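You operate a simulated robot arm through the tools that you are given. There is no shell and no other tool. Be economical: measure what you need, move in short steps, check, and stop when the job is done.

You are at the controls of a simulated two-armed robot. One attempt, no reset.

JOB
Take the bright steel bracket and leave it on the rusty steel plate. Take the 175 MM spacer fork from the shelf of the parts table at the near end and leave it on the squaring plate. Put two of the square collars from the top of the parts table at the near end on the clamp plate. Take the box tube with the purple stripe and leave it on the side shelf of the tall welder cart. Do these in any order. Set down upright: bright steel bracket.

It is judged by the outcome, as a careful person would: the job done as asked, and still so three seconds after it is handed in. It fails if anything else is knocked over, pushed out of place, dropped, spilled or broken.

ROBOT AND FRAMES
Two 7-joint arms with two-finger parallel grippers on one trunk, on a base that drives. Base frame: it is fixed to the floor where the robot stands at the start and does not move with it; the origin is under the middle of the robot, x ahead of it, y to its left, z up. Units: mm, degrees, N and s.
The left shoulder is at the start at [50, 165, 1105], the right one opposite. Places, roughly: box tube with the purple stripe (5x6x5 cm) [3600, -800, 900]; bright steel bracket (8x3x4 cm) [500, 100, 900]; clamp plate (25x72 cm) [3540, -740, 860]; rusty steel plate (8x8x2 cm) [800, -100, 900]; side shelf of the tall welder cart [900, -1500, 600]; spacer fork [2000, 0, 250]; square collar (4x4x2 cm) [2000, 0, 700]; squaring plate [3500, -1700, 900]. Payload 3.91 kg a hand.
Tool frame (each hand has its own): the origin (TCP) lies between the finger pads and is the grasp point; the fingertips stand 30 mm ahead of it; z points along the fingers, y is the line along which they close. The gripper opens to 110 mm. The fingers are 20 mm wide and 10 mm thick; the gripper's body (48 by 112 mm) begins 55 mm behind the TCP.
Orientation is that of the tool frame in the base frame, as a unit quaternion [x, y, z, w]. With the fingers straight down and closing along the base's y, the tool's x points along the base's -x, its y along +y and its z along -z.

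CONTROLS
- The arms move only by the tool play_rows. It takes "left_moves", "right_moves" or both (then of equal length, played together; a hand with none holds still); each is text: rows parted by semicolons, each of 7 numbers parted by spaces: the shift along the tool's x, y, z in units of 300 mm (1.0 is 300 mm), then the turn, a rotation vector about the tool's x, y, z in units of 60 degrees (1.0 is 60 degrees), then the finger opening in mm, from 0 to 110. In form: x y z rx ry rz fingers; .... A call has 1 to 20 rows; each row is the pose to reach, as a shift and turn from the pose commanded when the call began, along the tool's axes at that moment. A call with a number of a shift or a turn outside -1 to 1 is refused whole. Rows are played at 5 a second. More than 50 mm and 8.6 degrees between two rows, or a gripper value outside its range, and nothing of the call is played. A pose out of reach is approached as far as the arm can. The call stops where the force on the tool passes 40 N (or 10 N more than at its start, if that is more) or the arm is blocked; 0.2 s more then pass. Each finger travels about 45 mm/s and halts on what it meets, pressing with about 25 N; the grip force reading is that of the motor and also rises with nothing between the fingers. The clock runs only during rows and for 0.2 s after the last one: add rows that repeat a pose to give the fingers time. The reply holds the time, the measured pose of the TCP, the force on the tool along the base axes, the opening and the grip force, in the units named above and with some noise, with the torque about the TCP (base axes, N m) and any sound that the robot's microphone picked up, and new pictures: "show" is both (left out), scene, wrist or none (wrist: the cameras of the hands that moved).
- Cameras (640 x 400 px; columns grow to the right, rows downward): "scene" is now at [120.1, -2.1, 1283.7]; the picture's right is [-0.04, -1.00, 0.00], its down [-0.50, 0.02, -0.86] and it looks along [0.86, -0.03, -0.50] (base axes); focal length 281 px, centre (320, 200). "left" rides on the left gripper at [73, -17, -103] in its tool frame; the picture's right is [0.23, 0.97, 0.00], its down [-0.76, 0.18, -0.62] and it looks along [-0.61, 0.14, 0.78] (tool axes); focal length 222 px, centre (320, 200). "right" rides on the right gripper at [72, 17, -103] in its tool frame; the picture's right is [-0.23, 0.97, 0.00], its down [-0.76, -0.18, -0.62] and it looks along [-0.61, -0.14, 0.78] (tool axes); focal length 222 px, centre (320, 200). There is no depth. A picture from a camera that has moved, and an enlarged one, comes with that camera's place and axes in the base frame and with its lens.
- lift_body(by): slides the trunk up (or, below 0, down) by that many mm; the arms and the scene camera ride with it, the base frame stays. It gives what a move gives, with no picture.
- roll_base(legs): drives the robot by 1 to 6 legs, each [ahead, left, turn to the left] in mm, mm and degrees, along the robot's own axes; the way and the turn of a leg run together, so that a leg with both is an arc; at most 1500 mm and 180 degrees a leg. The arms and the cameras ride along, it lands a little off, and it stops where it bumps. It gives what a move gives, and a new picture of the scene camera.
- aim_head(pan, tilt): turns the head with the scene camera to pan (to the left, within 80 degrees either way) and tilt (down, from -29 to 69), counted from straight ahead of the robot. It gives what a move gives, and a new picture of the scene camera.
- close_up(camera, box): a new picture of the part [left, top, right, bottom] of that camera's present view, enlarged. It takes no simulated time.
- close_job(): hands the job in; it is judged then, once.

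Go step by step. Nothing tells you exact positions but the pictures and the camera data: compare them with the known pose of the tool, close in by small moves and look again before you grip or let go. The budget is 165 turns and 260 pictures, counting those below and the enlarged ones. Unless the task says otherwise, let go and move clear before handing in, and close with one line.

The tools are called by a JSON object that holds its "method" and its "body". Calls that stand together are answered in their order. play_rows: Moves the arms, as the interface text tells. Its arguments: {"type":"object","properties":{"left_moves":{"type":"string"},"right_moves":{"type":"string"},"show":{"type":"string","enum":["both","scene","wrist","none"]}},"required":[]} The other tools are called the same way: lift_body (by) slides the trunk up or down; roll_base (legs) drives the base; aim_head (pan, tilt) turns the head that bears the scene camera; close_up (camera, box) takes an enlarged picture of a part of a camera's view; close_job () hands the job in.

At the start:

```text
clock: 0.0
left_tcp_pos: [495.1, 145.9, 1137.4]
left_orientation: [0.0, 1.0, 0.0, 0.0]
left_wrist_force: [0.4, -0.6, 0.3]
left_torque: [-0.02, -0.02, 0.04]
left_gripper_width: 110.2
left_finger_force: 0.2
right_tcp_pos: [315.6, -159.5, 1143.6]
right_orientation: [0.001, 1.0, 0.0, 0.0]
right_wrist_force: [0.6, -0.4, 0.0]
right_torque: [-0.02, -0.01, -0.03]
right_gripper_width: 109.8
right_finger_force: 0.1
trunk travel left (down, up): [-325.0, 178.0]
robot x, y, heading: [2.7, 3.2, 0.1]
head pan, tilt: [-2.3, 30.2]
```

scene: 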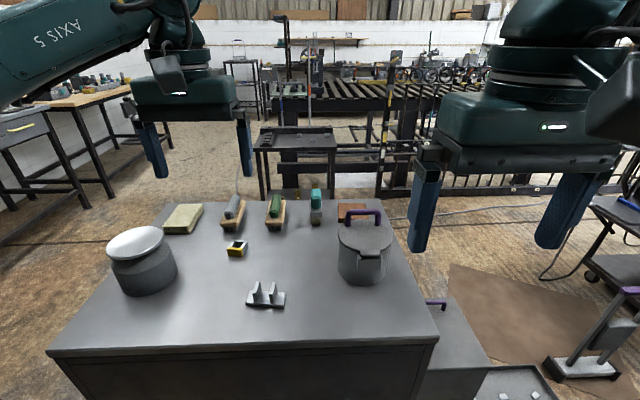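
right: 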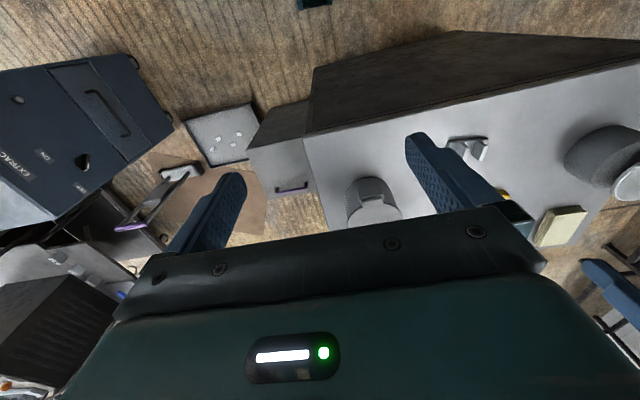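
left: 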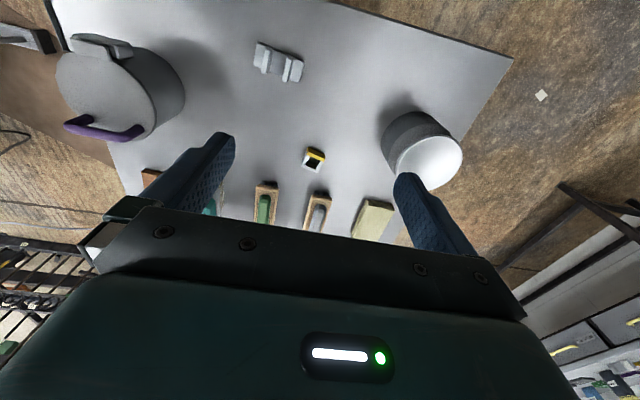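

The bracket is on the near table in front of the left hand, and a rust-coloured plate sits at the far side of that table. I'll take enlarged views of both.

{"method": "close_up", "body": {"camera": "scene", "box": [200, 180, 420, 320]}}

{"method": "close_up", "body": {"camera": "left", "box": [220, 20, 340, 100]}}

{"method": "close_up", "body": {"camera": "scene", "box": [200, 20, 460, 200]}}

```text
2.86 times, centred on (310, 250) of scene
camera zoom: at [120.1, -2.1, 1283.7], right [-0.04, -1.0, 0.0], down [-0.5, 0.02, -0.86], along [0.86, -0.03, -0.5], focal length 803 px, centre (349, 57)
```

zoom: 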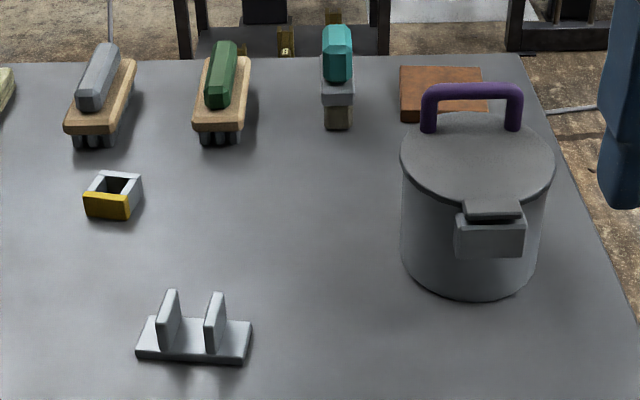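

```text
5.00 times, centred on (280, 60) of left
camera zoom: at [421.9, 127.9, 1241.0], right [-0.23, 0.97, 0.0], down [0.76, 0.18, 0.62], along [0.61, 0.14, -0.78], focal length 1111 px, centre (520, 900)
```

zoom: 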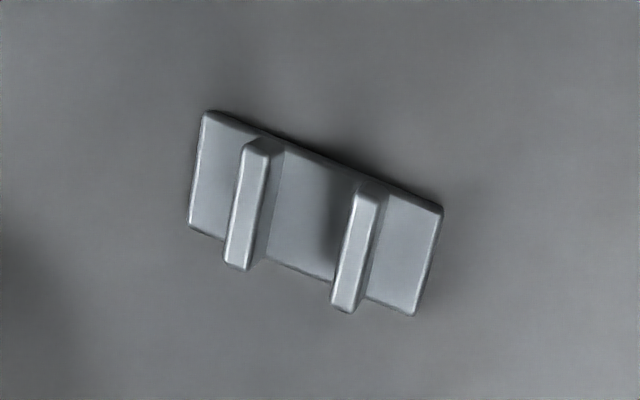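

```text
2.22 times, centred on (330, 110) of scene
camera zoom: at [120.1, -2.1, 1283.7], right [-0.04, -1.0, 0.0], down [-0.5, 0.02, -0.86], along [0.86, -0.03, -0.5], focal length 625 px, centre (298, 400)
```

zoom: 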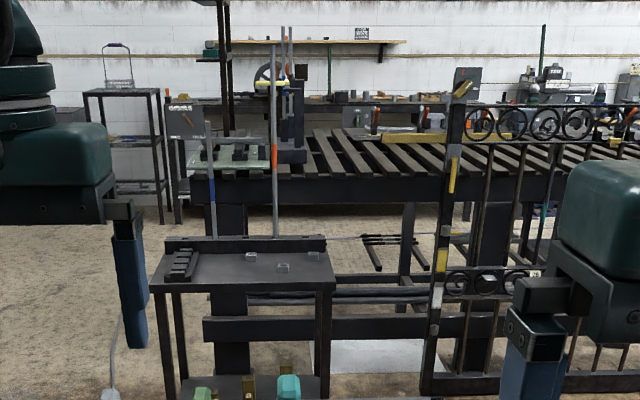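

The bracket base is centred near (480, 82) with its top at z≈876 and a yaw of about -6°. The table is at ≈868, and the rusty plate is near (741, -114, 888). I'll bring the left hand above the bracket and check.

{"method": "play_rows", "body": {"left_moves": "0.01 -0.05 0.1 0 0 0.025 90;0.025 -0.1 0.2 0 0 0.05 90;0.04 -0.16 0.3 0 0 0.075 90;0.05 -0.213 0.4 0 0 0.1 90;0.05 -0.213 0.45 0 0 0.1 90", "show": "both"}}

```text
clock: 1.2
left_tcp_pos: [478.7, 79.3, 1002.7]
left_orientation: [0.053, 0.999, 0.0, -0.001]
left_wrist_force: [-0.1, 0.1, 0.2]
left_torque: [0.02, 0.01, 0.0]
left_gripper_width: 89.8
left_finger_force: 0.1
right_tcp_pos: [314.7, -158.1, 1143.7]
right_orientation: [0.0, 1.0, 0.0, -0.001]
right_wrist_force: [-0.1, -0.7, -0.9]
right_torque: [0.03, -0.05, 0.02]
right_gripper_width: 110.1
right_finger_force: 0.1
trunk travel left (down, up): [-325.0, 178.0]
robot x, y, heading: [0.5, -0.1, 0.1]
head pan, tilt: [-2.3, 30.2]
camera scene: at [120.1, -2.0, 1283.7], right [-0.04, -1.0, 0.0], down [-0.5, 0.02, -0.86], along [0.86, -0.03, -0.5], focal length 281 px, centre (320, 200)
camera left: at [404.7, 70.0, 1105.8], right [-0.12, 0.99, 0.0], down [0.78, 0.1, 0.62], along [0.62, 0.08, -0.78], focal length 222 px, centre (320, 200)
```

scene: 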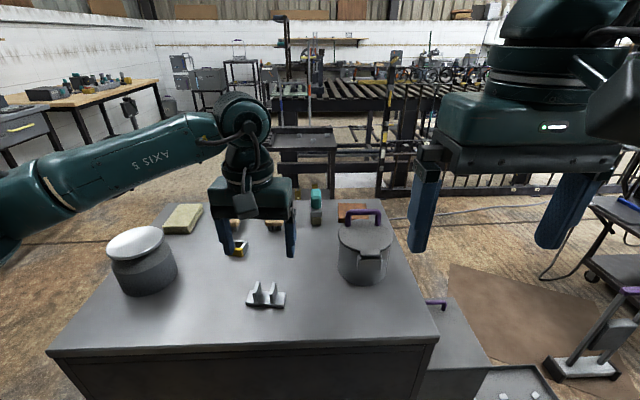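
left: 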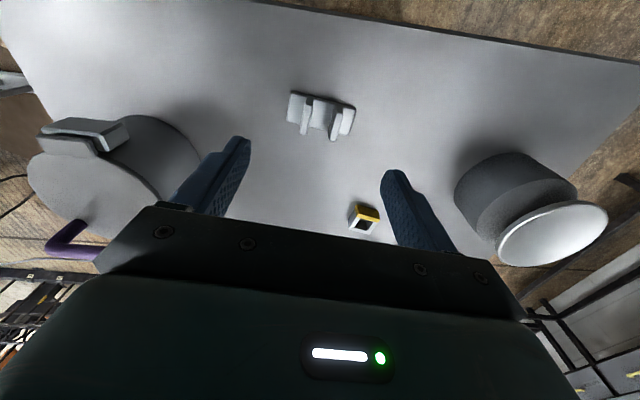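

The bracket lies between the fingers as planned, so I'll go down and grip the two fins from outside.

{"method": "play_rows", "body": {"left_moves": "0.005 0 0.1 0 0 0 80;0.008 0 0.2 0 0 0 80;0.01 0 0.27 0 0 0 80;0.01 0 0.31 0 0 0 80;0.01 0 0.31 0 0 0 80", "show": "wrist"}}

{"method": "close_up", "body": {"camera": "scene", "box": [200, 220, 340, 310]}}

```text
clock: 2.4
left_tcp_pos: [476.3, 82.6, 907.8]
left_orientation: [0.053, 0.999, 0.0, 0.0]
left_wrist_force: [-0.4, -0.3, 0.0]
left_torque: [-0.01, 0.0, 0.0]
left_gripper_width: 80.0
left_finger_force: 0.1
right_tcp_pos: [315.3, -158.0, 1145.3]
right_orientation: [0.0, 1.0, 0.001, 0.0]
right_wrist_force: [0.9, 0.5, 0.0]
right_torque: [-0.02, -0.02, -0.02]
right_gripper_width: 110.1
right_finger_force: 0.1
trunk travel left (down, up): [-325.0, 178.0]
robot x, y, heading: [1.9, -0.6, -0.1]
head pan, tilt: [-2.3, 30.2]
camera left: at [403.0, 71.3, 1011.8], right [-0.12, 0.99, 0.0], down [0.78, 0.1, 0.62], along [0.62, 0.08, -0.78], focal length 222 px, centre (320, 200)
```

left: 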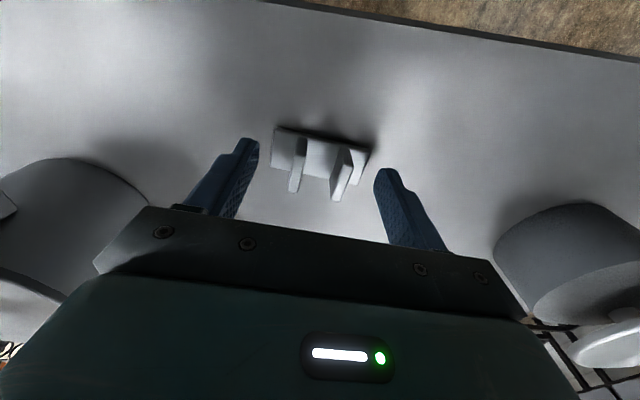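

```text
4.44 times, centred on (270, 265) of scene
camera zoom: at [120.1, -2.1, 1283.7], right [-0.04, -1.0, 0.0], down [-0.5, 0.02, -0.86], along [0.86, -0.03, -0.5], focal length 1250 px, centre (542, -89)
```

zoom: 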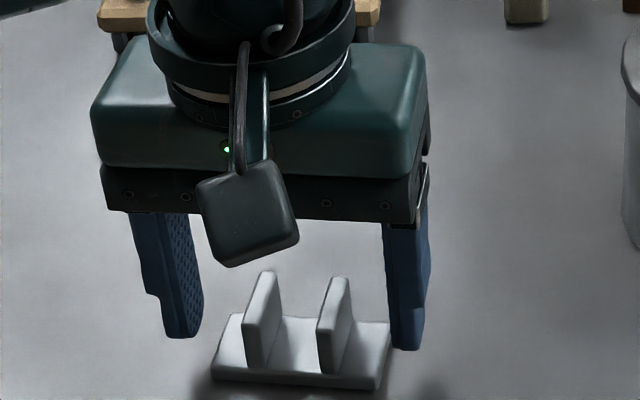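

The fingers straddle the fins with a small gap to the base. I'll rise 3 mm and close.

{"method": "play_rows", "body": {"left_moves": "0 0 -0.01 0 0 0 60;0 0 -0.01 0 0 0 45;0 0 -0.01 0 0 0 30;0 0 -0.01 0 0 0 20;0 0 -0.01 0 0 0 20;0 0 -0.01 0 0 0 20", "show": "wrist"}}

{"method": "close_up", "body": {"camera": "scene", "box": [200, 220, 340, 310]}}

```text
clock: 3.8
left_tcp_pos: [476.7, 83.0, 912.6]
left_orientation: [0.052, 0.999, 0.0, 0.0]
left_wrist_force: [0.0, 0.6, 1.2]
left_torque: [0.01, 0.0, 0.04]
left_gripper_width: 37.7
left_finger_force: 25.0
right_tcp_pos: [315.2, -158.3, 1144.2]
right_orientation: [0.0, 1.0, 0.0, 0.0]
right_wrist_force: [-0.3, -0.1, -0.2]
right_torque: [-0.01, 0.03, 0.03]
right_gripper_width: 110.1
right_finger_force: 0.0
trunk travel left (down, up): [-325.0, 178.0]
robot x, y, heading: [2.7, 0.2, 0.3]
head pan, tilt: [-2.3, 30.2]
camera left: at [403.3, 71.5, 1015.2], right [-0.13, 0.99, 0.0], down [0.78, 0.1, 0.62], along [0.62, 0.08, -0.78], focal length 222 px, centre (320, 200)
```

left: 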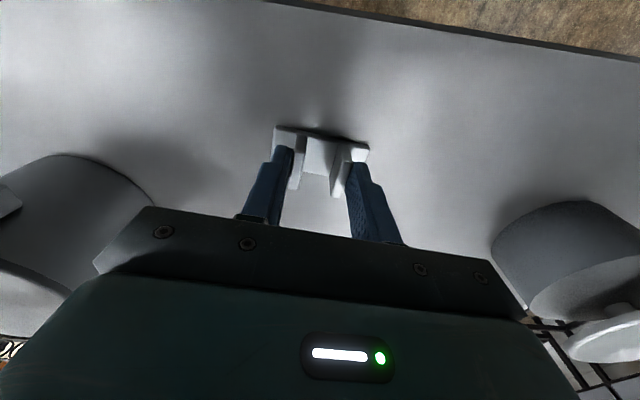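

```text
4.44 times, centred on (270, 265) of scene
camera zoom: at [120.1, -2.0, 1283.7], right [-0.04, -1.0, 0.0], down [-0.5, 0.02, -0.86], along [0.86, -0.03, -0.5], focal length 1250 px, centre (542, -89)
```

zoom: 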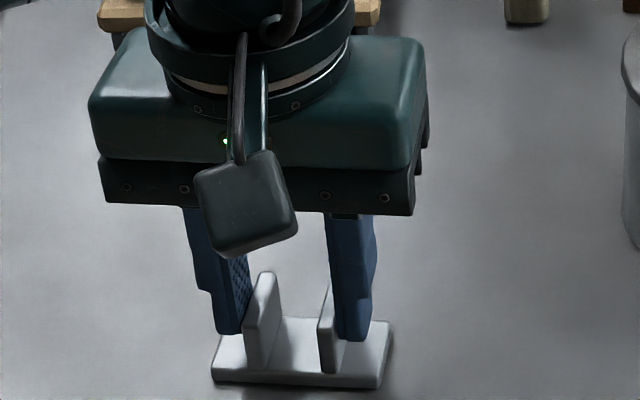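

The bracket is held at 38 mm. I'll lift it and carry it over toward the rusty plate.

{"method": "play_rows", "body": {"left_moves": "0 0 -0.1 0 0 0 20;0 0 -0.25 0 0 0 20;0 0 -0.4 0 0 0 20;0 0 -0.45 0 0 0 20;-0.1 -0.06 -0.45 0 0 0 20;-0.22 -0.13 -0.45 0 0 0 20;-0.34 -0.2 -0.45 0 0 0 20;-0.46 -0.27 -0.45 0 0 0 20;-0.58 -0.34 -0.45 0 0 0 20;-0.7 -0.41 -0.45 0 0 0 20;-0.82 -0.48 -0.45 0 0 0 20;-0.9 -0.53 -0.45 0 0 0 20;-0.944 -0.561 -0.45 0 0 0 20", "show": "both"}}

```text
clock: 6.6
left_tcp_pos: [599.0, -26.7, 1003.6]
left_orientation: [0.052, 0.999, 0.001, -0.001]
left_wrist_force: [0.7, 0.1, -2.4]
left_torque: [-0.04, 0.03, 0.03]
left_gripper_width: 37.8
left_finger_force: 24.5
left hand out of reach, approached as far as the arm can: row 8, 9, 10, 11, 12, 13
right_tcp_pos: [315.8, -158.9, 1144.2]
right_orientation: [0.001, 1.0, 0.0, -0.001]
right_wrist_force: [1.3, -0.2, 0.4]
right_torque: [0.01, 0.02, -0.01]
right_gripper_width: 109.8
right_finger_force: 0.0
trunk travel left (down, up): [-325.0, 178.0]
robot x, y, heading: [3.0, 4.0, 0.1]
head pan, tilt: [-2.3, 30.2]
camera scene: at [121.2, -2.6, 1283.5], right [-0.04, -1.0, 0.0], down [-0.5, 0.02, -0.86], along [0.86, -0.03, -0.5], focal length 281 px, centre (320, 200)
camera left: at [525.5, -37.2, 1107.6], right [-0.12, 0.99, 0.0], down [0.78, 0.1, 0.62], along [0.62, 0.08, -0.78], focal length 222 px, centre (320, 200)
```

scene: 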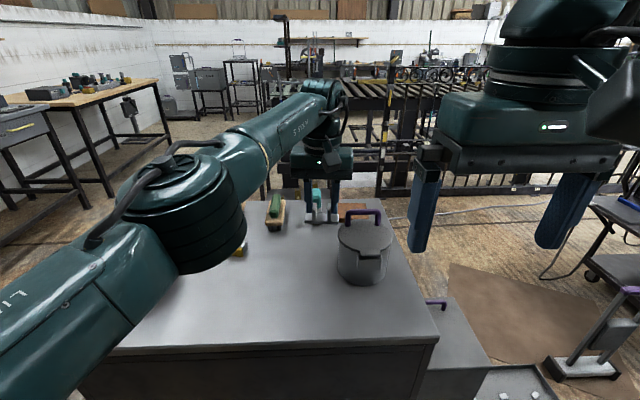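
left: 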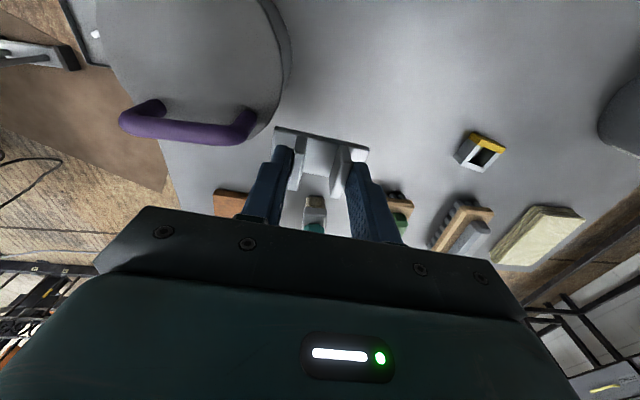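

The plate is beyond the left hand's reach from here, so the base has to come closer. I'll look down to see the base outline and the floor in front of the table.

{"method": "aim_head", "body": {"pan": 0, "tilt": 69}}

{"method": "lift_body", "body": {"by": 150}}

{"method": "aim_head", "body": {"pan": -60, "tilt": 50}}

```text
clock: 7.7
left_tcp_pos: [598.1, -26.0, 1005.6]
left_orientation: [0.052, 0.999, -0.001, 0.0]
left_wrist_force: [-0.3, -0.6, -2.6]
left_torque: [0.0, -0.01, -0.02]
left_gripper_width: 37.6
left_finger_force: 25.1
right_tcp_pos: [316.2, -158.0, 1144.3]
right_orientation: [0.0, 1.0, 0.0, 0.0]
right_wrist_force: [-0.1, -0.7, 0.7]
right_torque: [-0.02, 0.04, -0.01]
right_gripper_width: 109.7
right_finger_force: 0.1
trunk travel left (down, up): [-325.0, 178.0]
robot x, y, heading: [0.9, 0.1, 0.1]
head pan, tilt: [0.0, 68.8]
camera scene: at [86.0, 1.5, 1232.5], right [0.0, -1.0, 0.0], down [-0.93, 0.0, -0.36], along [0.36, 0.0, -0.93], focal length 281 px, centre (320, 200)
```

scene: 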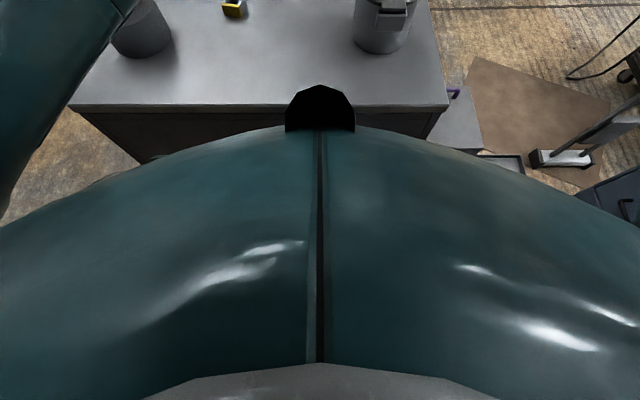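

```text
clock: 9.4
left_tcp_pos: [598.2, -25.8, 1155.2]
left_orientation: [0.051, 0.999, 0.0, 0.0]
left_wrist_force: [0.1, 0.3, -1.3]
left_torque: [0.01, -0.02, 0.0]
left_gripper_width: 37.5
left_finger_force: 25.7
right_tcp_pos: [314.9, -157.9, 1294.8]
right_orientation: [0.0, 1.0, 0.0, 0.0]
right_wrist_force: [0.1, -0.9, -0.4]
right_torque: [0.0, 0.02, 0.01]
right_gripper_width: 110.6
right_finger_force: 0.2
trunk travel left (down, up): [-475.0, 28.0]
robot x, y, heading: [-2.5, -0.2, -0.3]
head pan, tilt: [0.0, 68.8]
```

```text
clock: 10.7
left_tcp_pos: [598.4, -25.5, 1154.9]
left_orientation: [0.051, 0.999, 0.0, 0.0]
left_wrist_force: [0.6, -0.8, -2.1]
left_torque: [0.0, 0.01, -0.01]
left_gripper_width: 37.5
left_finger_force: 25.1
right_tcp_pos: [315.2, -158.2, 1295.2]
right_orientation: [0.0, 1.0, 0.001, 0.0]
right_wrist_force: [0.0, 0.1, -0.2]
right_torque: [-0.03, 0.01, -0.01]
right_gripper_width: 109.9
right_finger_force: 0.1
trunk travel left (down, up): [-475.0, 28.0]
robot x, y, heading: [1.3, -3.6, 0.1]
head pan, tilt: [-60.0, 50.0]
camera scene: at [68.6, -65.2, 1404.4], right [-0.87, -0.5, 0.0], down [-0.38, 0.66, -0.64], along [0.32, -0.56, -0.77], focal length 281 px, centre (320, 200)
```

scene: 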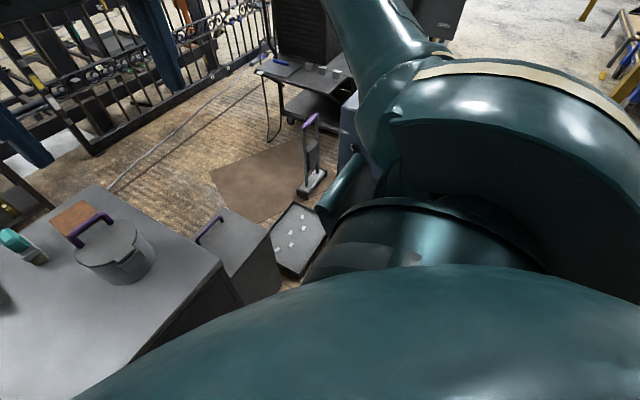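

Seen from above, the plate is near (745, -120). I'll slide right and turn right so that the left shoulder comes forward; the bracket is well above the pot.

{"method": "roll_base", "body": {"legs": [[0, -170, 0], [0, 0, -50]]}}

```text
clock: 13.2
left_tcp_pos: [573.1, -351.9, 1155.9]
left_orientation: [0.179, 0.984, 0.001, 0.0]
left_wrist_force: [-0.1, -0.4, -2.9]
left_torque: [0.02, -0.02, 0.02]
left_gripper_width: 37.5
left_finger_force: 25.2
right_tcp_pos: [260.5, -409.9, 1261.9]
right_orientation: [0.131, 0.989, -0.042, -0.048]
right_wrist_force: [-0.9, 0.0, -1.3]
right_torque: [-0.01, -0.03, 0.02]
right_gripper_width: 110.0
right_finger_force: 0.0
trunk travel left (down, up): [-475.0, 28.0]
robot x, y, heading: [-0.6, -172.0, -15.0]
head pan, tilt: [-60.0, 50.0]
stopped in leg 2: the force on the tool passed its limit (the readings are from after the stop); the commanded pose is now the measured one
camera scene: at [47.8, -253.8, 1405.1], right [-0.97, -0.26, 0.0], down [-0.2, 0.74, -0.64], along [0.17, -0.62, -0.77], focal length 281 px, centre (320, 200)
```

scene: 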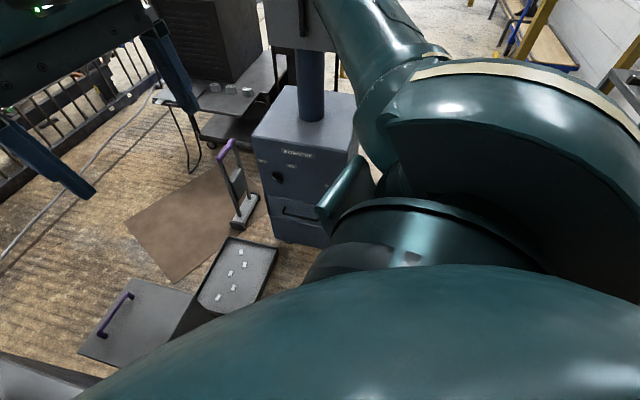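

The turn stopped because the right arm met something. I'll look around to the right before moving again.

{"method": "aim_head", "body": {"pan": -50, "tilt": 10}}

{"method": "close_up", "body": {"camera": "right", "box": [0, 0, 640, 400]}}

```text
clock: 14.3
left_tcp_pos: [574.8, -349.6, 1155.9]
left_orientation: [0.179, 0.984, 0.0, -0.001]
left_wrist_force: [-0.6, 0.4, -2.6]
left_torque: [-0.02, 0.04, 0.01]
left_gripper_width: 37.6
left_finger_force: 24.4
right_tcp_pos: [262.2, -409.4, 1262.5]
right_orientation: [0.13, 0.989, -0.041, -0.049]
right_wrist_force: [-0.1, 0.4, 0.5]
right_torque: [0.03, -0.01, 0.01]
right_gripper_width: 110.0
right_finger_force: 0.0
trunk travel left (down, up): [-475.0, 28.0]
robot x, y, heading: [-3.5, -174.0, -15.1]
head pan, tilt: [-50.0, 10.0]
camera scene: at [68.8, -262.7, 1466.2], right [-0.91, -0.42, 0.0], down [-0.07, 0.16, -0.98], along [0.42, -0.89, -0.17], focal length 281 px, centre (320, 200)
```

scene: 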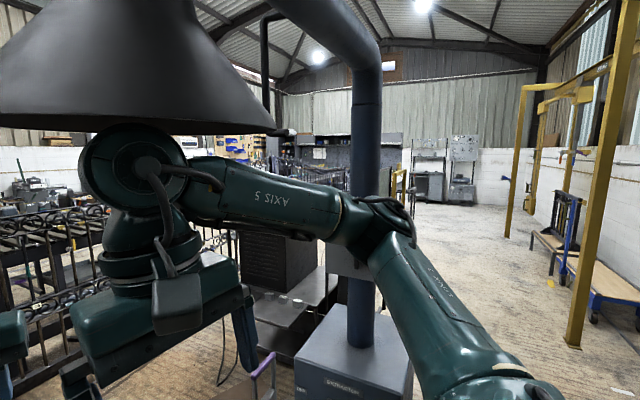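

```text
1.00 times, centred on (320, 200) of right
camera zoom: at [208.4, -366.3, 1369.2], right [0.47, 0.88, -0.11], down [0.75, -0.33, 0.57], along [0.46, -0.35, -0.81], focal length 222 px, centre (320, 200)
```

zoom: 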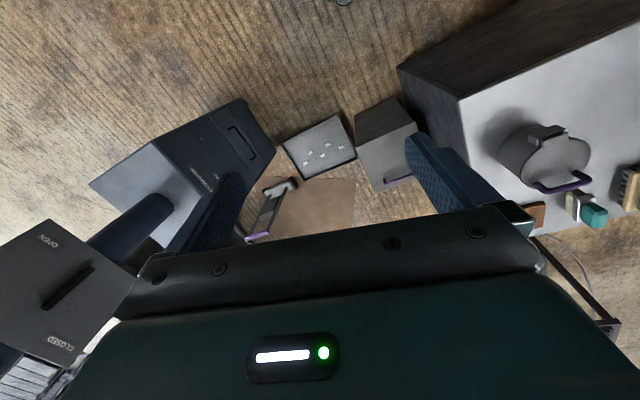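

An extraction hood hangs low over the right arm, and raising the trunk pushed the right wrist up into it. I'll lower the trunk to get clear of it; the bracket is off to the right of the table here, so that is safe.

{"method": "lift_body", "body": {"by": -130}}

{"method": "aim_head", "body": {"pan": -30, "tilt": 5}}

```text
clock: 15.9
left_tcp_pos: [573.1, -350.4, 1025.5]
left_orientation: [0.179, 0.984, -0.001, -0.001]
left_wrist_force: [0.0, -0.6, -2.5]
left_torque: [-0.01, 0.02, 0.01]
left_gripper_width: 37.4
left_finger_force: 24.5
right_tcp_pos: [260.8, -409.4, 1133.4]
right_orientation: [0.131, 0.989, -0.041, -0.049]
right_wrist_force: [0.6, 0.0, -0.1]
right_torque: [0.02, 0.0, 0.02]
right_gripper_width: 109.9
right_finger_force: 0.1
trunk travel left (down, up): [-345.0, 158.0]
robot x, y, heading: [0.4, -173.8, -15.2]
head pan, tilt: [-50.0, 10.0]
```

```text
clock: 16.7
left_tcp_pos: [573.4, -350.8, 1024.4]
left_orientation: [0.178, 0.984, 0.001, 0.0]
left_wrist_force: [0.0, 0.0, -2.2]
left_torque: [0.02, 0.04, 0.0]
left_gripper_width: 37.6
left_finger_force: 25.2
right_tcp_pos: [263.9, -409.4, 1132.3]
right_orientation: [0.131, 0.989, -0.042, -0.048]
right_wrist_force: [0.7, 0.4, -0.9]
right_torque: [-0.03, 0.0, -0.02]
right_gripper_width: 110.4
right_finger_force: 0.0
trunk travel left (down, up): [-345.0, 158.0]
robot x, y, heading: [0.6, -169.9, -15.2]
head pan, tilt: [-30.0, 5.0]
camera scene: at [94.4, -243.4, 1344.3], right [-0.71, -0.71, 0.0], down [-0.06, 0.06, -1.0], along [0.7, -0.71, -0.09], focal length 281 px, centre (320, 200)
```

scene: 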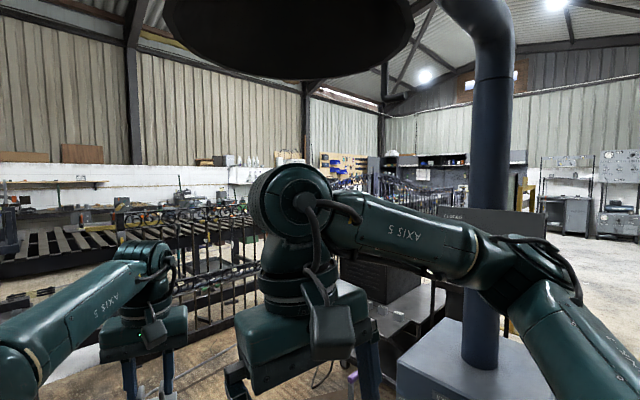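

I'll lower and level the right hand so it stays clear of the hood.

{"method": "play_rows", "body": {"right_moves": "0 0 0.15 -0.02 -0.02 0 110;0 0 0.3 -0.045 -0.04 0 110;0 0 0.45 -0.07 -0.06 0 110;0 0 0.55 -0.09 -0.082 0 110", "show": "none"}}

{"method": "roll_base", "body": {"legs": [[0, 0, -35]]}}

```text
clock: 17.7
left_tcp_pos: [574.6, -351.0, 1024.3]
left_orientation: [0.18, 0.984, 0.0, 0.0]
left_wrist_force: [-0.7, 0.0, -2.4]
left_torque: [-0.01, -0.01, 0.05]
left_gripper_width: 37.7
left_finger_force: 24.6
right_tcp_pos: [245.9, -421.4, 969.1]
right_orientation: [0.131, 0.991, 0.0, 0.001]
right_wrist_force: [-0.3, 1.0, -0.3]
right_torque: [-0.04, 0.04, 0.02]
right_gripper_width: 110.1
right_finger_force: 0.1
trunk travel left (down, up): [-345.0, 158.0]
robot x, y, heading: [-0.1, -168.7, -15.1]
head pan, tilt: [-30.0, 5.0]
```

```text
clock: 19.8
left_tcp_pos: [368.6, -645.6, 1024.0]
left_orientation: [0.467, 0.884, 0.001, -0.001]
left_wrist_force: [-0.1, -0.4, -3.1]
left_torque: [0.0, 0.0, 0.0]
left_gripper_width: 37.8
left_finger_force: 24.7
right_tcp_pos: [59.6, -515.7, 968.8]
right_orientation: [0.423, 0.906, 0.001, 0.001]
right_wrist_force: [0.2, 1.3, 0.5]
right_torque: [0.04, -0.05, -0.01]
right_gripper_width: 109.9
right_finger_force: 0.0
trunk travel left (down, up): [-345.0, 158.0]
robot x, y, heading: [1.7, -174.0, -49.9]
head pan, tilt: [-30.0, 5.0]
camera scene: at [35.8, -283.8, 1344.3], right [-0.98, -0.17, 0.0], down [-0.02, 0.09, -1.0], along [0.17, -0.98, -0.09], focal length 281 px, centre (320, 200)
```

scene: 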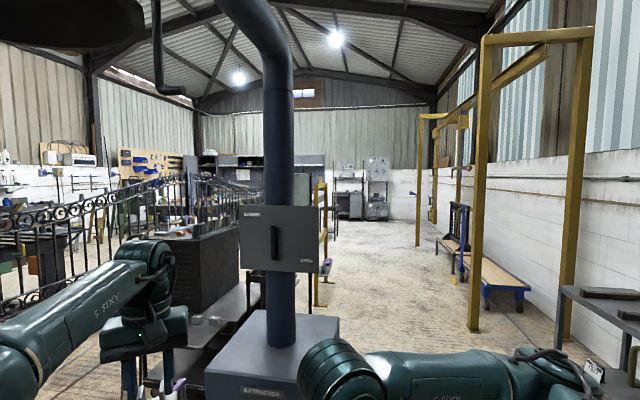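

Heading is now -50. I'll edge about 80 mm closer to the table and look toward it.

{"method": "roll_base", "body": {"legs": [[51, 61, 0]]}}

{"method": "aim_head", "body": {"pan": 40, "tilt": 38}}

```text
clock: 20.8
left_tcp_pos: [445.8, -647.0, 1025.2]
left_orientation: [0.466, 0.885, 0.0, 0.0]
left_wrist_force: [0.3, -0.3, -2.1]
left_torque: [0.01, -0.01, -0.03]
left_gripper_width: 37.4
left_finger_force: 24.7
right_tcp_pos: [138.0, -515.8, 969.0]
right_orientation: [0.423, 0.906, 0.0, 0.0]
right_wrist_force: [0.1, -0.2, 0.1]
right_torque: [-0.02, -0.01, -0.02]
right_gripper_width: 110.2
right_finger_force: 0.1
trunk travel left (down, up): [-345.0, 158.0]
robot x, y, heading: [80.4, -169.8, -50.0]
head pan, tilt: [-30.0, 5.0]
camera scene: at [114.8, -284.0, 1344.3], right [-0.98, -0.17, 0.0], down [-0.02, 0.09, -1.0], along [0.17, -0.98, -0.09], focal length 281 px, centre (320, 200)
```

scene: 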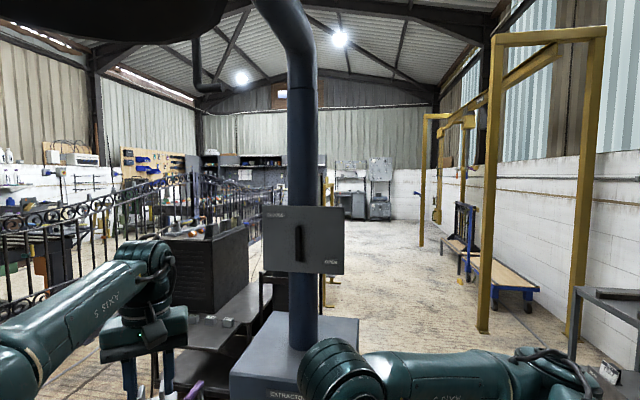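

```text
clock: 22.2
left_tcp_pos: [445.4, -647.0, 1024.9]
left_orientation: [0.466, 0.885, 0.0, -0.001]
left_wrist_force: [0.2, 0.5, -2.0]
left_torque: [0.0, -0.01, -0.01]
left_gripper_width: 37.4
left_finger_force: 25.0
right_tcp_pos: [137.0, -516.0, 968.9]
right_orientation: [0.423, 0.906, -0.001, 0.001]
right_wrist_force: [0.0, -0.9, 0.1]
right_torque: [-0.02, 0.0, -0.03]
right_gripper_width: 109.8
right_finger_force: 0.1
trunk travel left (down, up): [-345.0, 158.0]
robot x, y, heading: [77.9, -177.1, -50.0]
head pan, tilt: [40.0, 38.0]
camera scene: at [183.0, -208.6, 1291.6], right [-0.17, -0.98, 0.0], down [-0.61, 0.11, -0.79], along [0.78, -0.14, -0.62], focal length 281 px, centre (320, 200)
```

scene: 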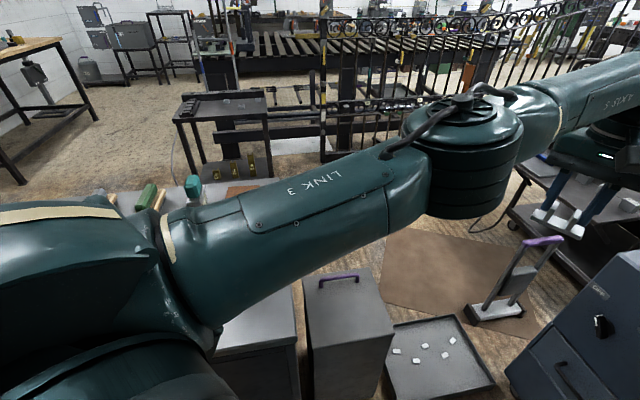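

The left shoulder is now about 500 mm from the plate. I'll swing the left hand round the right side of the pot toward the plate, turning it as it goes.

{"method": "play_rows", "body": {"left_moves": "0.056 0.114 0 0 0 -0.11 20;0.112 0.228 0 0 0 -0.22 20;0.168 0.342 0 0 0 -0.33 20;0.224 0.456 0 0 0 -0.44 20;0.28 0.57 0 0 0 -0.55 20;0.336 0.684 0 0 0 -0.66 20;0.392 0.798 0 0 0 -0.77 20;0.448 0.911 0 0 0 -0.877 20", "show": "both"}}

```text
clock: 24.0
left_tcp_pos: [594.1, -382.9, 1023.6]
left_orientation: [0.025, 1.0, 0.0, -0.001]
left_wrist_force: [0.3, 0.6, -0.9]
left_torque: [0.02, 0.0, 0.01]
left_gripper_width: 37.7
left_finger_force: 25.0
right_tcp_pos: [137.9, -516.1, 969.5]
right_orientation: [0.422, 0.907, 0.0, 0.002]
right_wrist_force: [0.4, 0.4, 0.7]
right_torque: [0.02, 0.0, -0.03]
right_gripper_width: 109.7
right_finger_force: 0.0
trunk travel left (down, up): [-345.0, 158.0]
robot x, y, heading: [83.7, -174.7, -50.0]
head pan, tilt: [40.0, 38.0]
camera scene: at [183.3, -208.0, 1291.6], right [-0.17, -0.98, 0.0], down [-0.61, 0.11, -0.79], along [0.78, -0.14, -0.62], focal length 281 px, centre (320, 200)
camera left: at [520.9, -396.1, 1127.5], right [-0.18, 0.98, 0.0], down [0.77, 0.14, 0.62], along [0.61, 0.11, -0.78], focal length 222 px, centre (320, 200)
```

scene: 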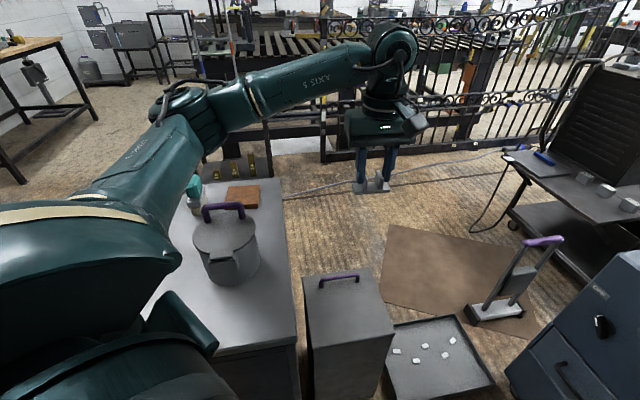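
left: 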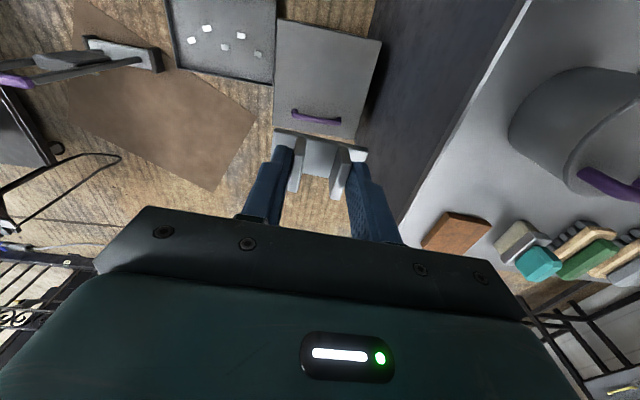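

The path is clear. I'll continue above the plate at (735, -128) and look.

{"method": "play_rows", "body": {"left_moves": "-0.054 0.11 0 0 0 0 20;-0.107 0.22 0 0 0 0 20;-0.16 0.33 0 0 0 0 20;-0.214 0.44 0 0 0 0 20;-0.267 0.55 0 0 0 0 20;-0.32 0.66 0 0 0 0 20;-0.374 0.77 0 0 0 0 20;-0.427 0.873 0 0 0 0 20;-0.427 0.873 0 0 0 0 20", "show": "both"}}

{"method": "close_up", "body": {"camera": "scene", "box": [160, 120, 320, 230]}}

```text
clock: 26.0
left_tcp_pos: [736.2, -125.5, 1023.5]
left_orientation: [0.027, 1.0, 0.0, 0.0]
left_wrist_force: [0.4, -0.9, -2.7]
left_torque: [-0.02, 0.04, -0.03]
left_gripper_width: 37.4
left_finger_force: 24.5
right_tcp_pos: [136.4, -515.9, 970.1]
right_orientation: [0.422, 0.907, 0.0, 0.0]
right_wrist_force: [-0.3, -0.5, -1.2]
right_torque: [0.0, -0.02, 0.0]
right_gripper_width: 110.1
right_finger_force: 0.0
trunk travel left (down, up): [-345.0, 158.0]
robot x, y, heading: [80.5, -171.9, -50.0]
head pan, tilt: [40.0, 38.0]
camera scene: at [183.1, -208.5, 1291.6], right [-0.17, -0.98, 0.0], down [-0.61, 0.11, -0.79], along [0.78, -0.14, -0.62], focal length 281 px, centre (320, 200)
camera left: at [663.3, -140.4, 1127.5], right [-0.18, 0.98, 0.0], down [0.77, 0.14, 0.62], along [0.61, 0.11, -0.78], focal length 222 px, centre (320, 200)
```

scene: 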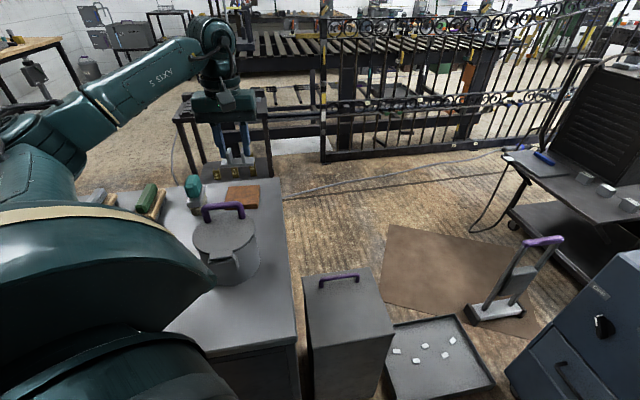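
left: 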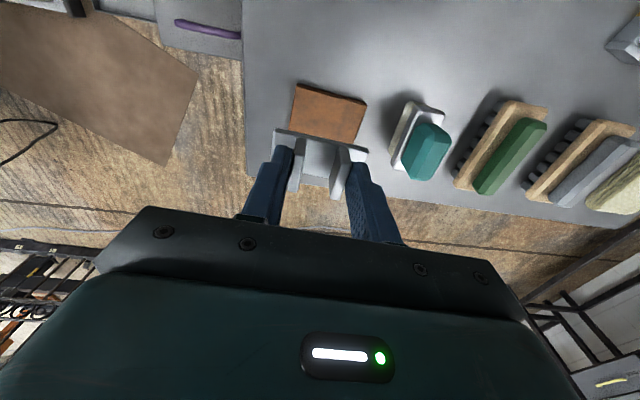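

```text
3.64 times, centred on (240, 175) of scene
camera zoom: at [183.1, -208.5, 1291.6], right [-0.17, -0.98, 0.0], down [-0.61, 0.11, -0.79], along [0.78, -0.14, -0.62], focal length 1022 px, centre (611, 291)
```

zoom: 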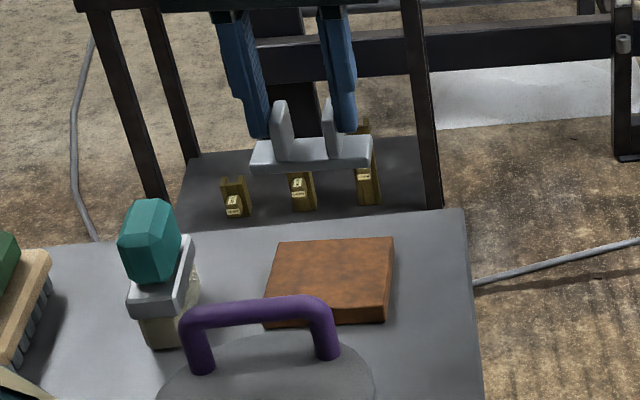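

The plate centre is near (738, -121), almost directly below the bracket. I'll go down to just above contact.

{"method": "play_rows", "body": {"left_moves": "-0.007 0.012 0.1 0 0 0 20;-0.007 0.015 0.2 0 0 0 20;-0.007 0.015 0.25 0 0 0 20;-0.007 0.015 0.275 0 0 0 20;-0.007 0.015 0.285 0 0 0 20;-0.007 0.015 0.285 0 0 0 20", "show": "wrist"}}

{"method": "close_up", "body": {"camera": "scene", "box": [160, 120, 320, 230]}}

```text
clock: 27.4
left_tcp_pos: [742.3, -122.5, 938.3]
left_orientation: [0.026, 1.0, -0.001, 0.0]
left_wrist_force: [-0.8, 0.1, -2.2]
left_torque: [0.02, 0.01, -0.02]
left_gripper_width: 37.5
left_finger_force: 24.6
right_tcp_pos: [137.8, -516.4, 969.2]
right_orientation: [0.423, 0.906, 0.0, 0.0]
right_wrist_force: [-0.4, -0.4, -0.6]
right_torque: [-0.02, -0.01, -0.02]
right_gripper_width: 109.8
right_finger_force: 0.1
trunk travel left (down, up): [-345.0, 158.0]
robot x, y, heading: [73.1, -173.9, -50.2]
head pan, tilt: [40.0, 38.0]
camera left: at [668.3, -136.7, 1041.9], right [-0.18, 0.98, 0.0], down [0.77, 0.14, 0.62], along [0.61, 0.11, -0.78], focal length 222 px, centre (320, 200)
```

left: 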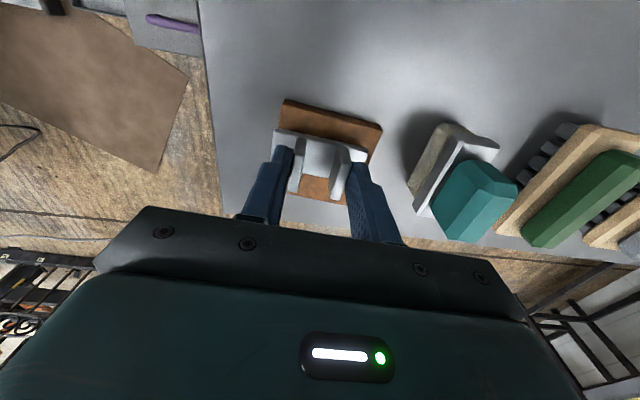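

```text
3.64 times, centred on (240, 175) of scene
camera zoom: at [183.2, -208.4, 1291.6], right [-0.17, -0.98, 0.0], down [-0.61, 0.11, -0.79], along [0.78, -0.14, -0.62], focal length 1022 px, centre (611, 291)
```

zoom: 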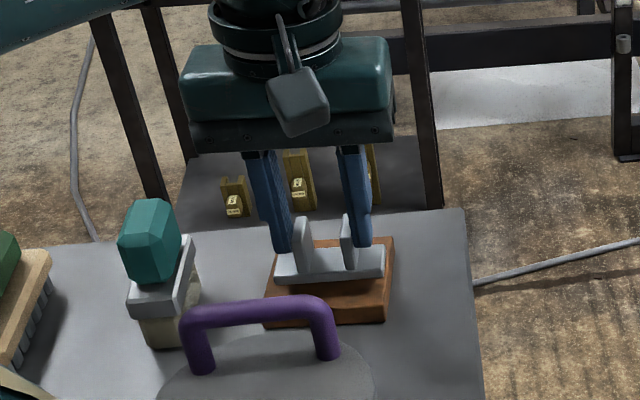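

It is well centred over the plate. I'll lower it in small steps to contact.

{"method": "play_rows", "body": {"left_moves": "0 0 0.008 0 0 0 20;0 0 0.014 0 0 0 20;0 0 0.02 0 0 0 20;0 0 0.02 0 0 0 20", "show": "none"}}

{"method": "close_up", "body": {"camera": "scene", "box": [200, 160, 280, 215]}}

```text
clock: 28.4
left_tcp_pos: [740.4, -123.0, 932.2]
left_orientation: [0.025, 1.0, -0.001, 0.0]
left_wrist_force: [-0.2, 0.4, -2.5]
left_torque: [-0.02, 0.02, -0.04]
left_gripper_width: 37.4
left_finger_force: 25.5
right_tcp_pos: [138.2, -516.5, 968.6]
right_orientation: [0.423, 0.906, 0.0, 0.0]
right_wrist_force: [-0.1, 0.9, 0.6]
right_torque: [-0.02, 0.02, -0.01]
right_gripper_width: 110.0
right_finger_force: 0.0
trunk travel left (down, up): [-345.0, 158.0]
robot x, y, heading: [76.8, -172.8, -49.8]
head pan, tilt: [40.0, 38.0]
```

```text
7.27 times, centred on (240, 188) of scene
camera zoom: at [183.2, -208.4, 1291.6], right [-0.17, -0.98, 0.0], down [-0.61, 0.11, -0.79], along [0.78, -0.14, -0.62], focal length 2045 px, centre (902, 291)
```

zoom: 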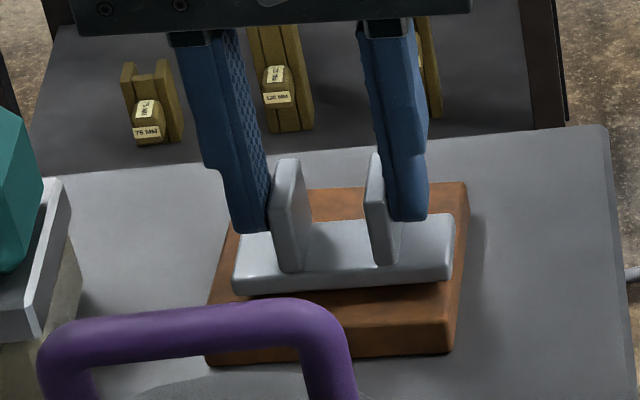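

{"method": "play_rows", "body": {"left_moves": "0 0 0.005 0 0 0 20;0 0 0.01 0 0 0 20;0 0 0.01 0 0 0 20", "show": "none"}}

```text
clock: 29.2
left_tcp_pos: [739.9, -123.6, 931.6]
left_orientation: [0.025, 1.0, 0.0, 0.0]
left_wrist_force: [0.3, -0.1, -1.9]
left_torque: [-0.01, -0.01, -0.04]
left_gripper_width: 37.8
left_finger_force: 24.4
right_tcp_pos: [137.3, -517.2, 968.7]
right_orientation: [0.423, 0.906, 0.0, 0.0]
right_wrist_force: [-0.3, 0.5, 0.6]
right_torque: [0.0, 0.01, 0.0]
right_gripper_width: 110.0
right_finger_force: 0.0
trunk travel left (down, up): [-345.0, 158.0]
robot x, y, heading: [77.5, -173.1, -50.1]
head pan, tilt: [40.0, 38.0]
```

{"method": "play_rows", "body": {"left_moves": "0 0 0.005 0 0 0 20;0 0 0.01 0 0 0 20;0 0 0.01 0 0 0 20", "show": "none"}}

{"method": "close_up", "body": {"camera": "scene", "box": [200, 160, 280, 215]}}

```text
clock: 30.0
left_tcp_pos: [741.6, -121.9, 928.2]
left_orientation: [0.025, 1.0, -0.001, 0.0]
left_wrist_force: [-0.2, 0.1, -1.9]
left_torque: [0.01, 0.05, -0.02]
left_gripper_width: 37.6
left_finger_force: 24.6
right_tcp_pos: [137.8, -517.5, 968.2]
right_orientation: [0.422, 0.907, 0.0, 0.001]
right_wrist_force: [1.2, -0.8, -0.6]
right_torque: [0.02, 0.02, 0.03]
right_gripper_width: 110.1
right_finger_force: 0.0
trunk travel left (down, up): [-345.0, 158.0]
robot x, y, heading: [78.8, -174.4, -50.0]
head pan, tilt: [40.0, 38.0]
```

```text
7.27 times, centred on (240, 188) of scene
camera zoom: at [183.2, -208.4, 1291.6], right [-0.17, -0.98, 0.0], down [-0.61, 0.11, -0.79], along [0.78, -0.14, -0.62], focal length 2045 px, centre (902, 291)
```

zoom: 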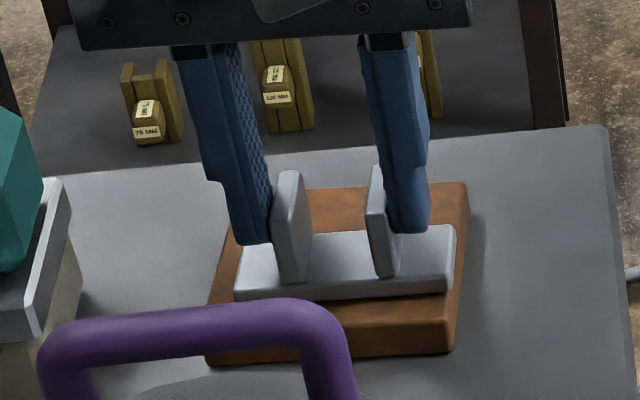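

{"method": "play_rows", "body": {"left_moves": "0 0 0.004 0 0 0 20;0 0 0.008 0 0 0 20;0 0 0.012 0 0 0 20;0 0 0.016 0 0 0 20;0 0 0.016 0 0 0 20", "show": "none"}}

{"method": "close_up", "body": {"camera": "scene", "box": [200, 160, 280, 215]}}

```text
clock: 31.2
left_tcp_pos: [739.7, -121.4, 923.8]
left_orientation: [0.027, 1.0, 0.0, 0.002]
left_wrist_force: [2.5, -1.1, 15.4]
left_torque: [-0.05, -0.15, 0.03]
left_gripper_width: 38.0
left_finger_force: 25.1
right_tcp_pos: [136.1, -515.8, 969.4]
right_orientation: [0.422, 0.906, 0.001, 0.001]
right_wrist_force: [-0.1, -0.1, 0.9]
right_torque: [0.02, 0.0, -0.01]
right_gripper_width: 109.9
right_finger_force: 0.0
trunk travel left (down, up): [-345.0, 158.0]
robot x, y, heading: [77.0, -169.7, -50.1]
head pan, tilt: [40.0, 38.0]
```

```text
7.27 times, centred on (240, 188) of scene
camera zoom: at [181.4, -208.6, 1291.9], right [-0.17, -0.98, 0.0], down [-0.6, 0.11, -0.79], along [0.78, -0.14, -0.61], focal length 2045 px, centre (902, 291)
```

zoom: 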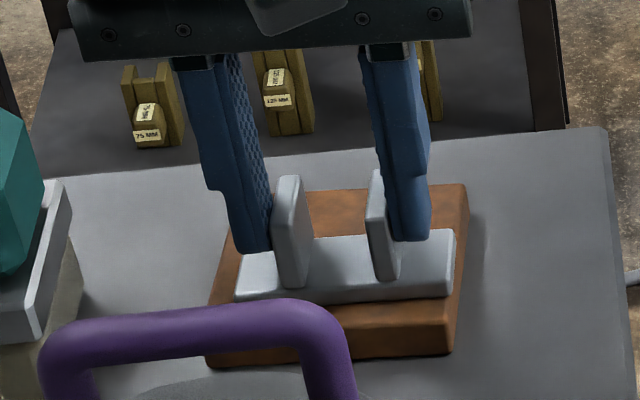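

Contact: the bracket is resting on the plate. I'll ease off slightly, open just past the fins and lift away.

{"method": "play_rows", "body": {"left_moves": "0 0 -0.005 0 0 0 30;0 0 -0.005 0 0 0 50;0 0 -0.005 0 0 0 60;0 0 -0.005 0 0 0 65;0 0 -0.05 0 0 0 70;0 0 -0.15 0 0 0 70;0 0 -0.3 0 0 0 70;0 0 -0.45 0 0 0 70", "show": "none"}}

{"method": "close_up", "body": {"camera": "scene", "box": [160, 120, 320, 230]}}

```text
clock: 33.0
left_tcp_pos: [739.4, -119.0, 1058.6]
left_orientation: [0.026, 1.0, 0.0, 0.001]
left_wrist_force: [-0.2, -0.4, 0.4]
left_torque: [0.01, -0.01, 0.01]
left_gripper_width: 70.2
left_finger_force: 0.0
right_tcp_pos: [136.1, -516.0, 969.9]
right_orientation: [0.423, 0.906, 0.0, 0.002]
right_wrist_force: [-0.2, 0.2, 0.4]
right_torque: [0.01, 0.03, -0.04]
right_gripper_width: 109.9
right_finger_force: 0.1
trunk travel left (down, up): [-345.0, 158.0]
robot x, y, heading: [77.2, -172.7, -49.9]
head pan, tilt: [40.0, 38.0]
```

```text
3.64 times, centred on (240, 175) of scene
camera zoom: at [182.9, -208.4, 1291.7], right [-0.17, -0.98, 0.0], down [-0.61, 0.11, -0.79], along [0.78, -0.14, -0.62], focal length 1022 px, centre (611, 291)
```

zoom: 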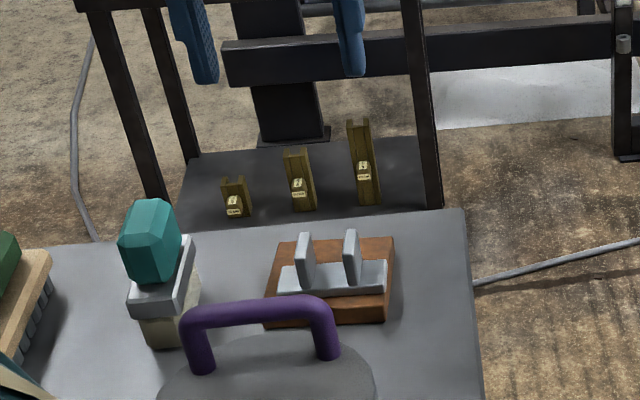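

The bracket stands upright on the plate. Next are the forks on the shelf, so I'll zoom in on the labels and the table top.

{"method": "close_up", "body": {"camera": "scene", "box": [210, 145, 270, 180]}}

{"method": "close_up", "body": {"camera": "scene", "box": [160, 60, 340, 190]}}

{"method": "aim_head", "body": {"pan": 30, "tilt": 15}}

```text
10.67 times, centred on (240, 162) of scene
camera zoom: at [182.9, -208.4, 1291.7], right [-0.17, -0.98, 0.0], down [-0.61, 0.11, -0.79], along [0.78, -0.14, -0.62], focal length 2999 px, centre (1173, 600)
```

zoom: 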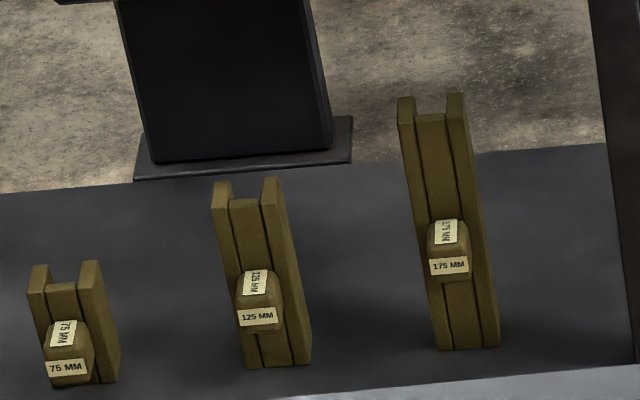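

```text
3.08 times, centred on (250, 125) of scene
camera zoom: at [182.9, -208.4, 1291.7], right [-0.17, -0.98, 0.0], down [-0.61, 0.11, -0.79], along [0.78, -0.14, -0.62], focal length 865 px, centre (535, 431)
```

zoom: 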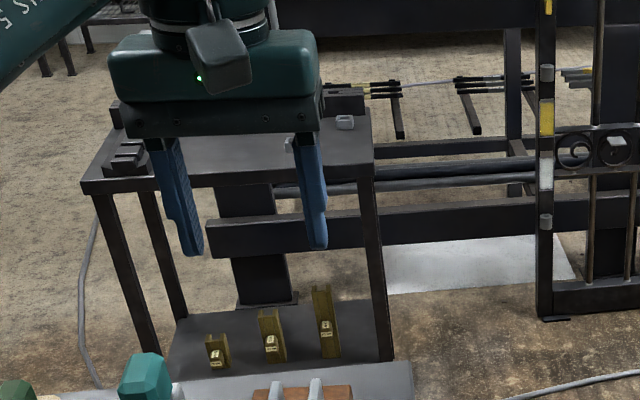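

```text
clock: 33.9
left_tcp_pos: [740.8, -120.2, 1056.2]
left_orientation: [0.027, 1.0, 0.002, -0.002]
left_wrist_force: [0.6, -0.5, 0.3]
left_torque: [-0.01, 0.02, -0.02]
left_gripper_width: 69.9
left_finger_force: 0.0
right_tcp_pos: [136.8, -516.3, 968.4]
right_orientation: [0.423, 0.906, -0.001, 0.001]
right_wrist_force: [-0.2, 0.1, 0.3]
right_torque: [-0.01, -0.01, -0.02]
right_gripper_width: 110.0
right_finger_force: 0.0
trunk travel left (down, up): [-345.0, 158.0]
robot x, y, heading: [75.6, -173.2, -50.0]
head pan, tilt: [30.0, 15.0]
camera scene: at [185.7, -225.3, 1328.1], right [-0.34, -0.94, 0.0], down [-0.24, 0.09, -0.97], along [0.91, -0.33, -0.26], focal length 281 px, centre (320, 200)
```

scene: 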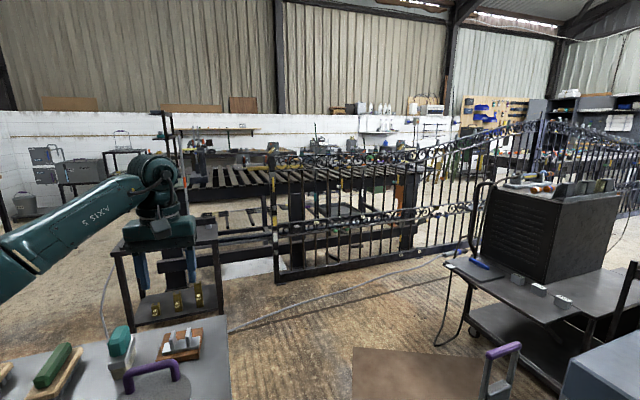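

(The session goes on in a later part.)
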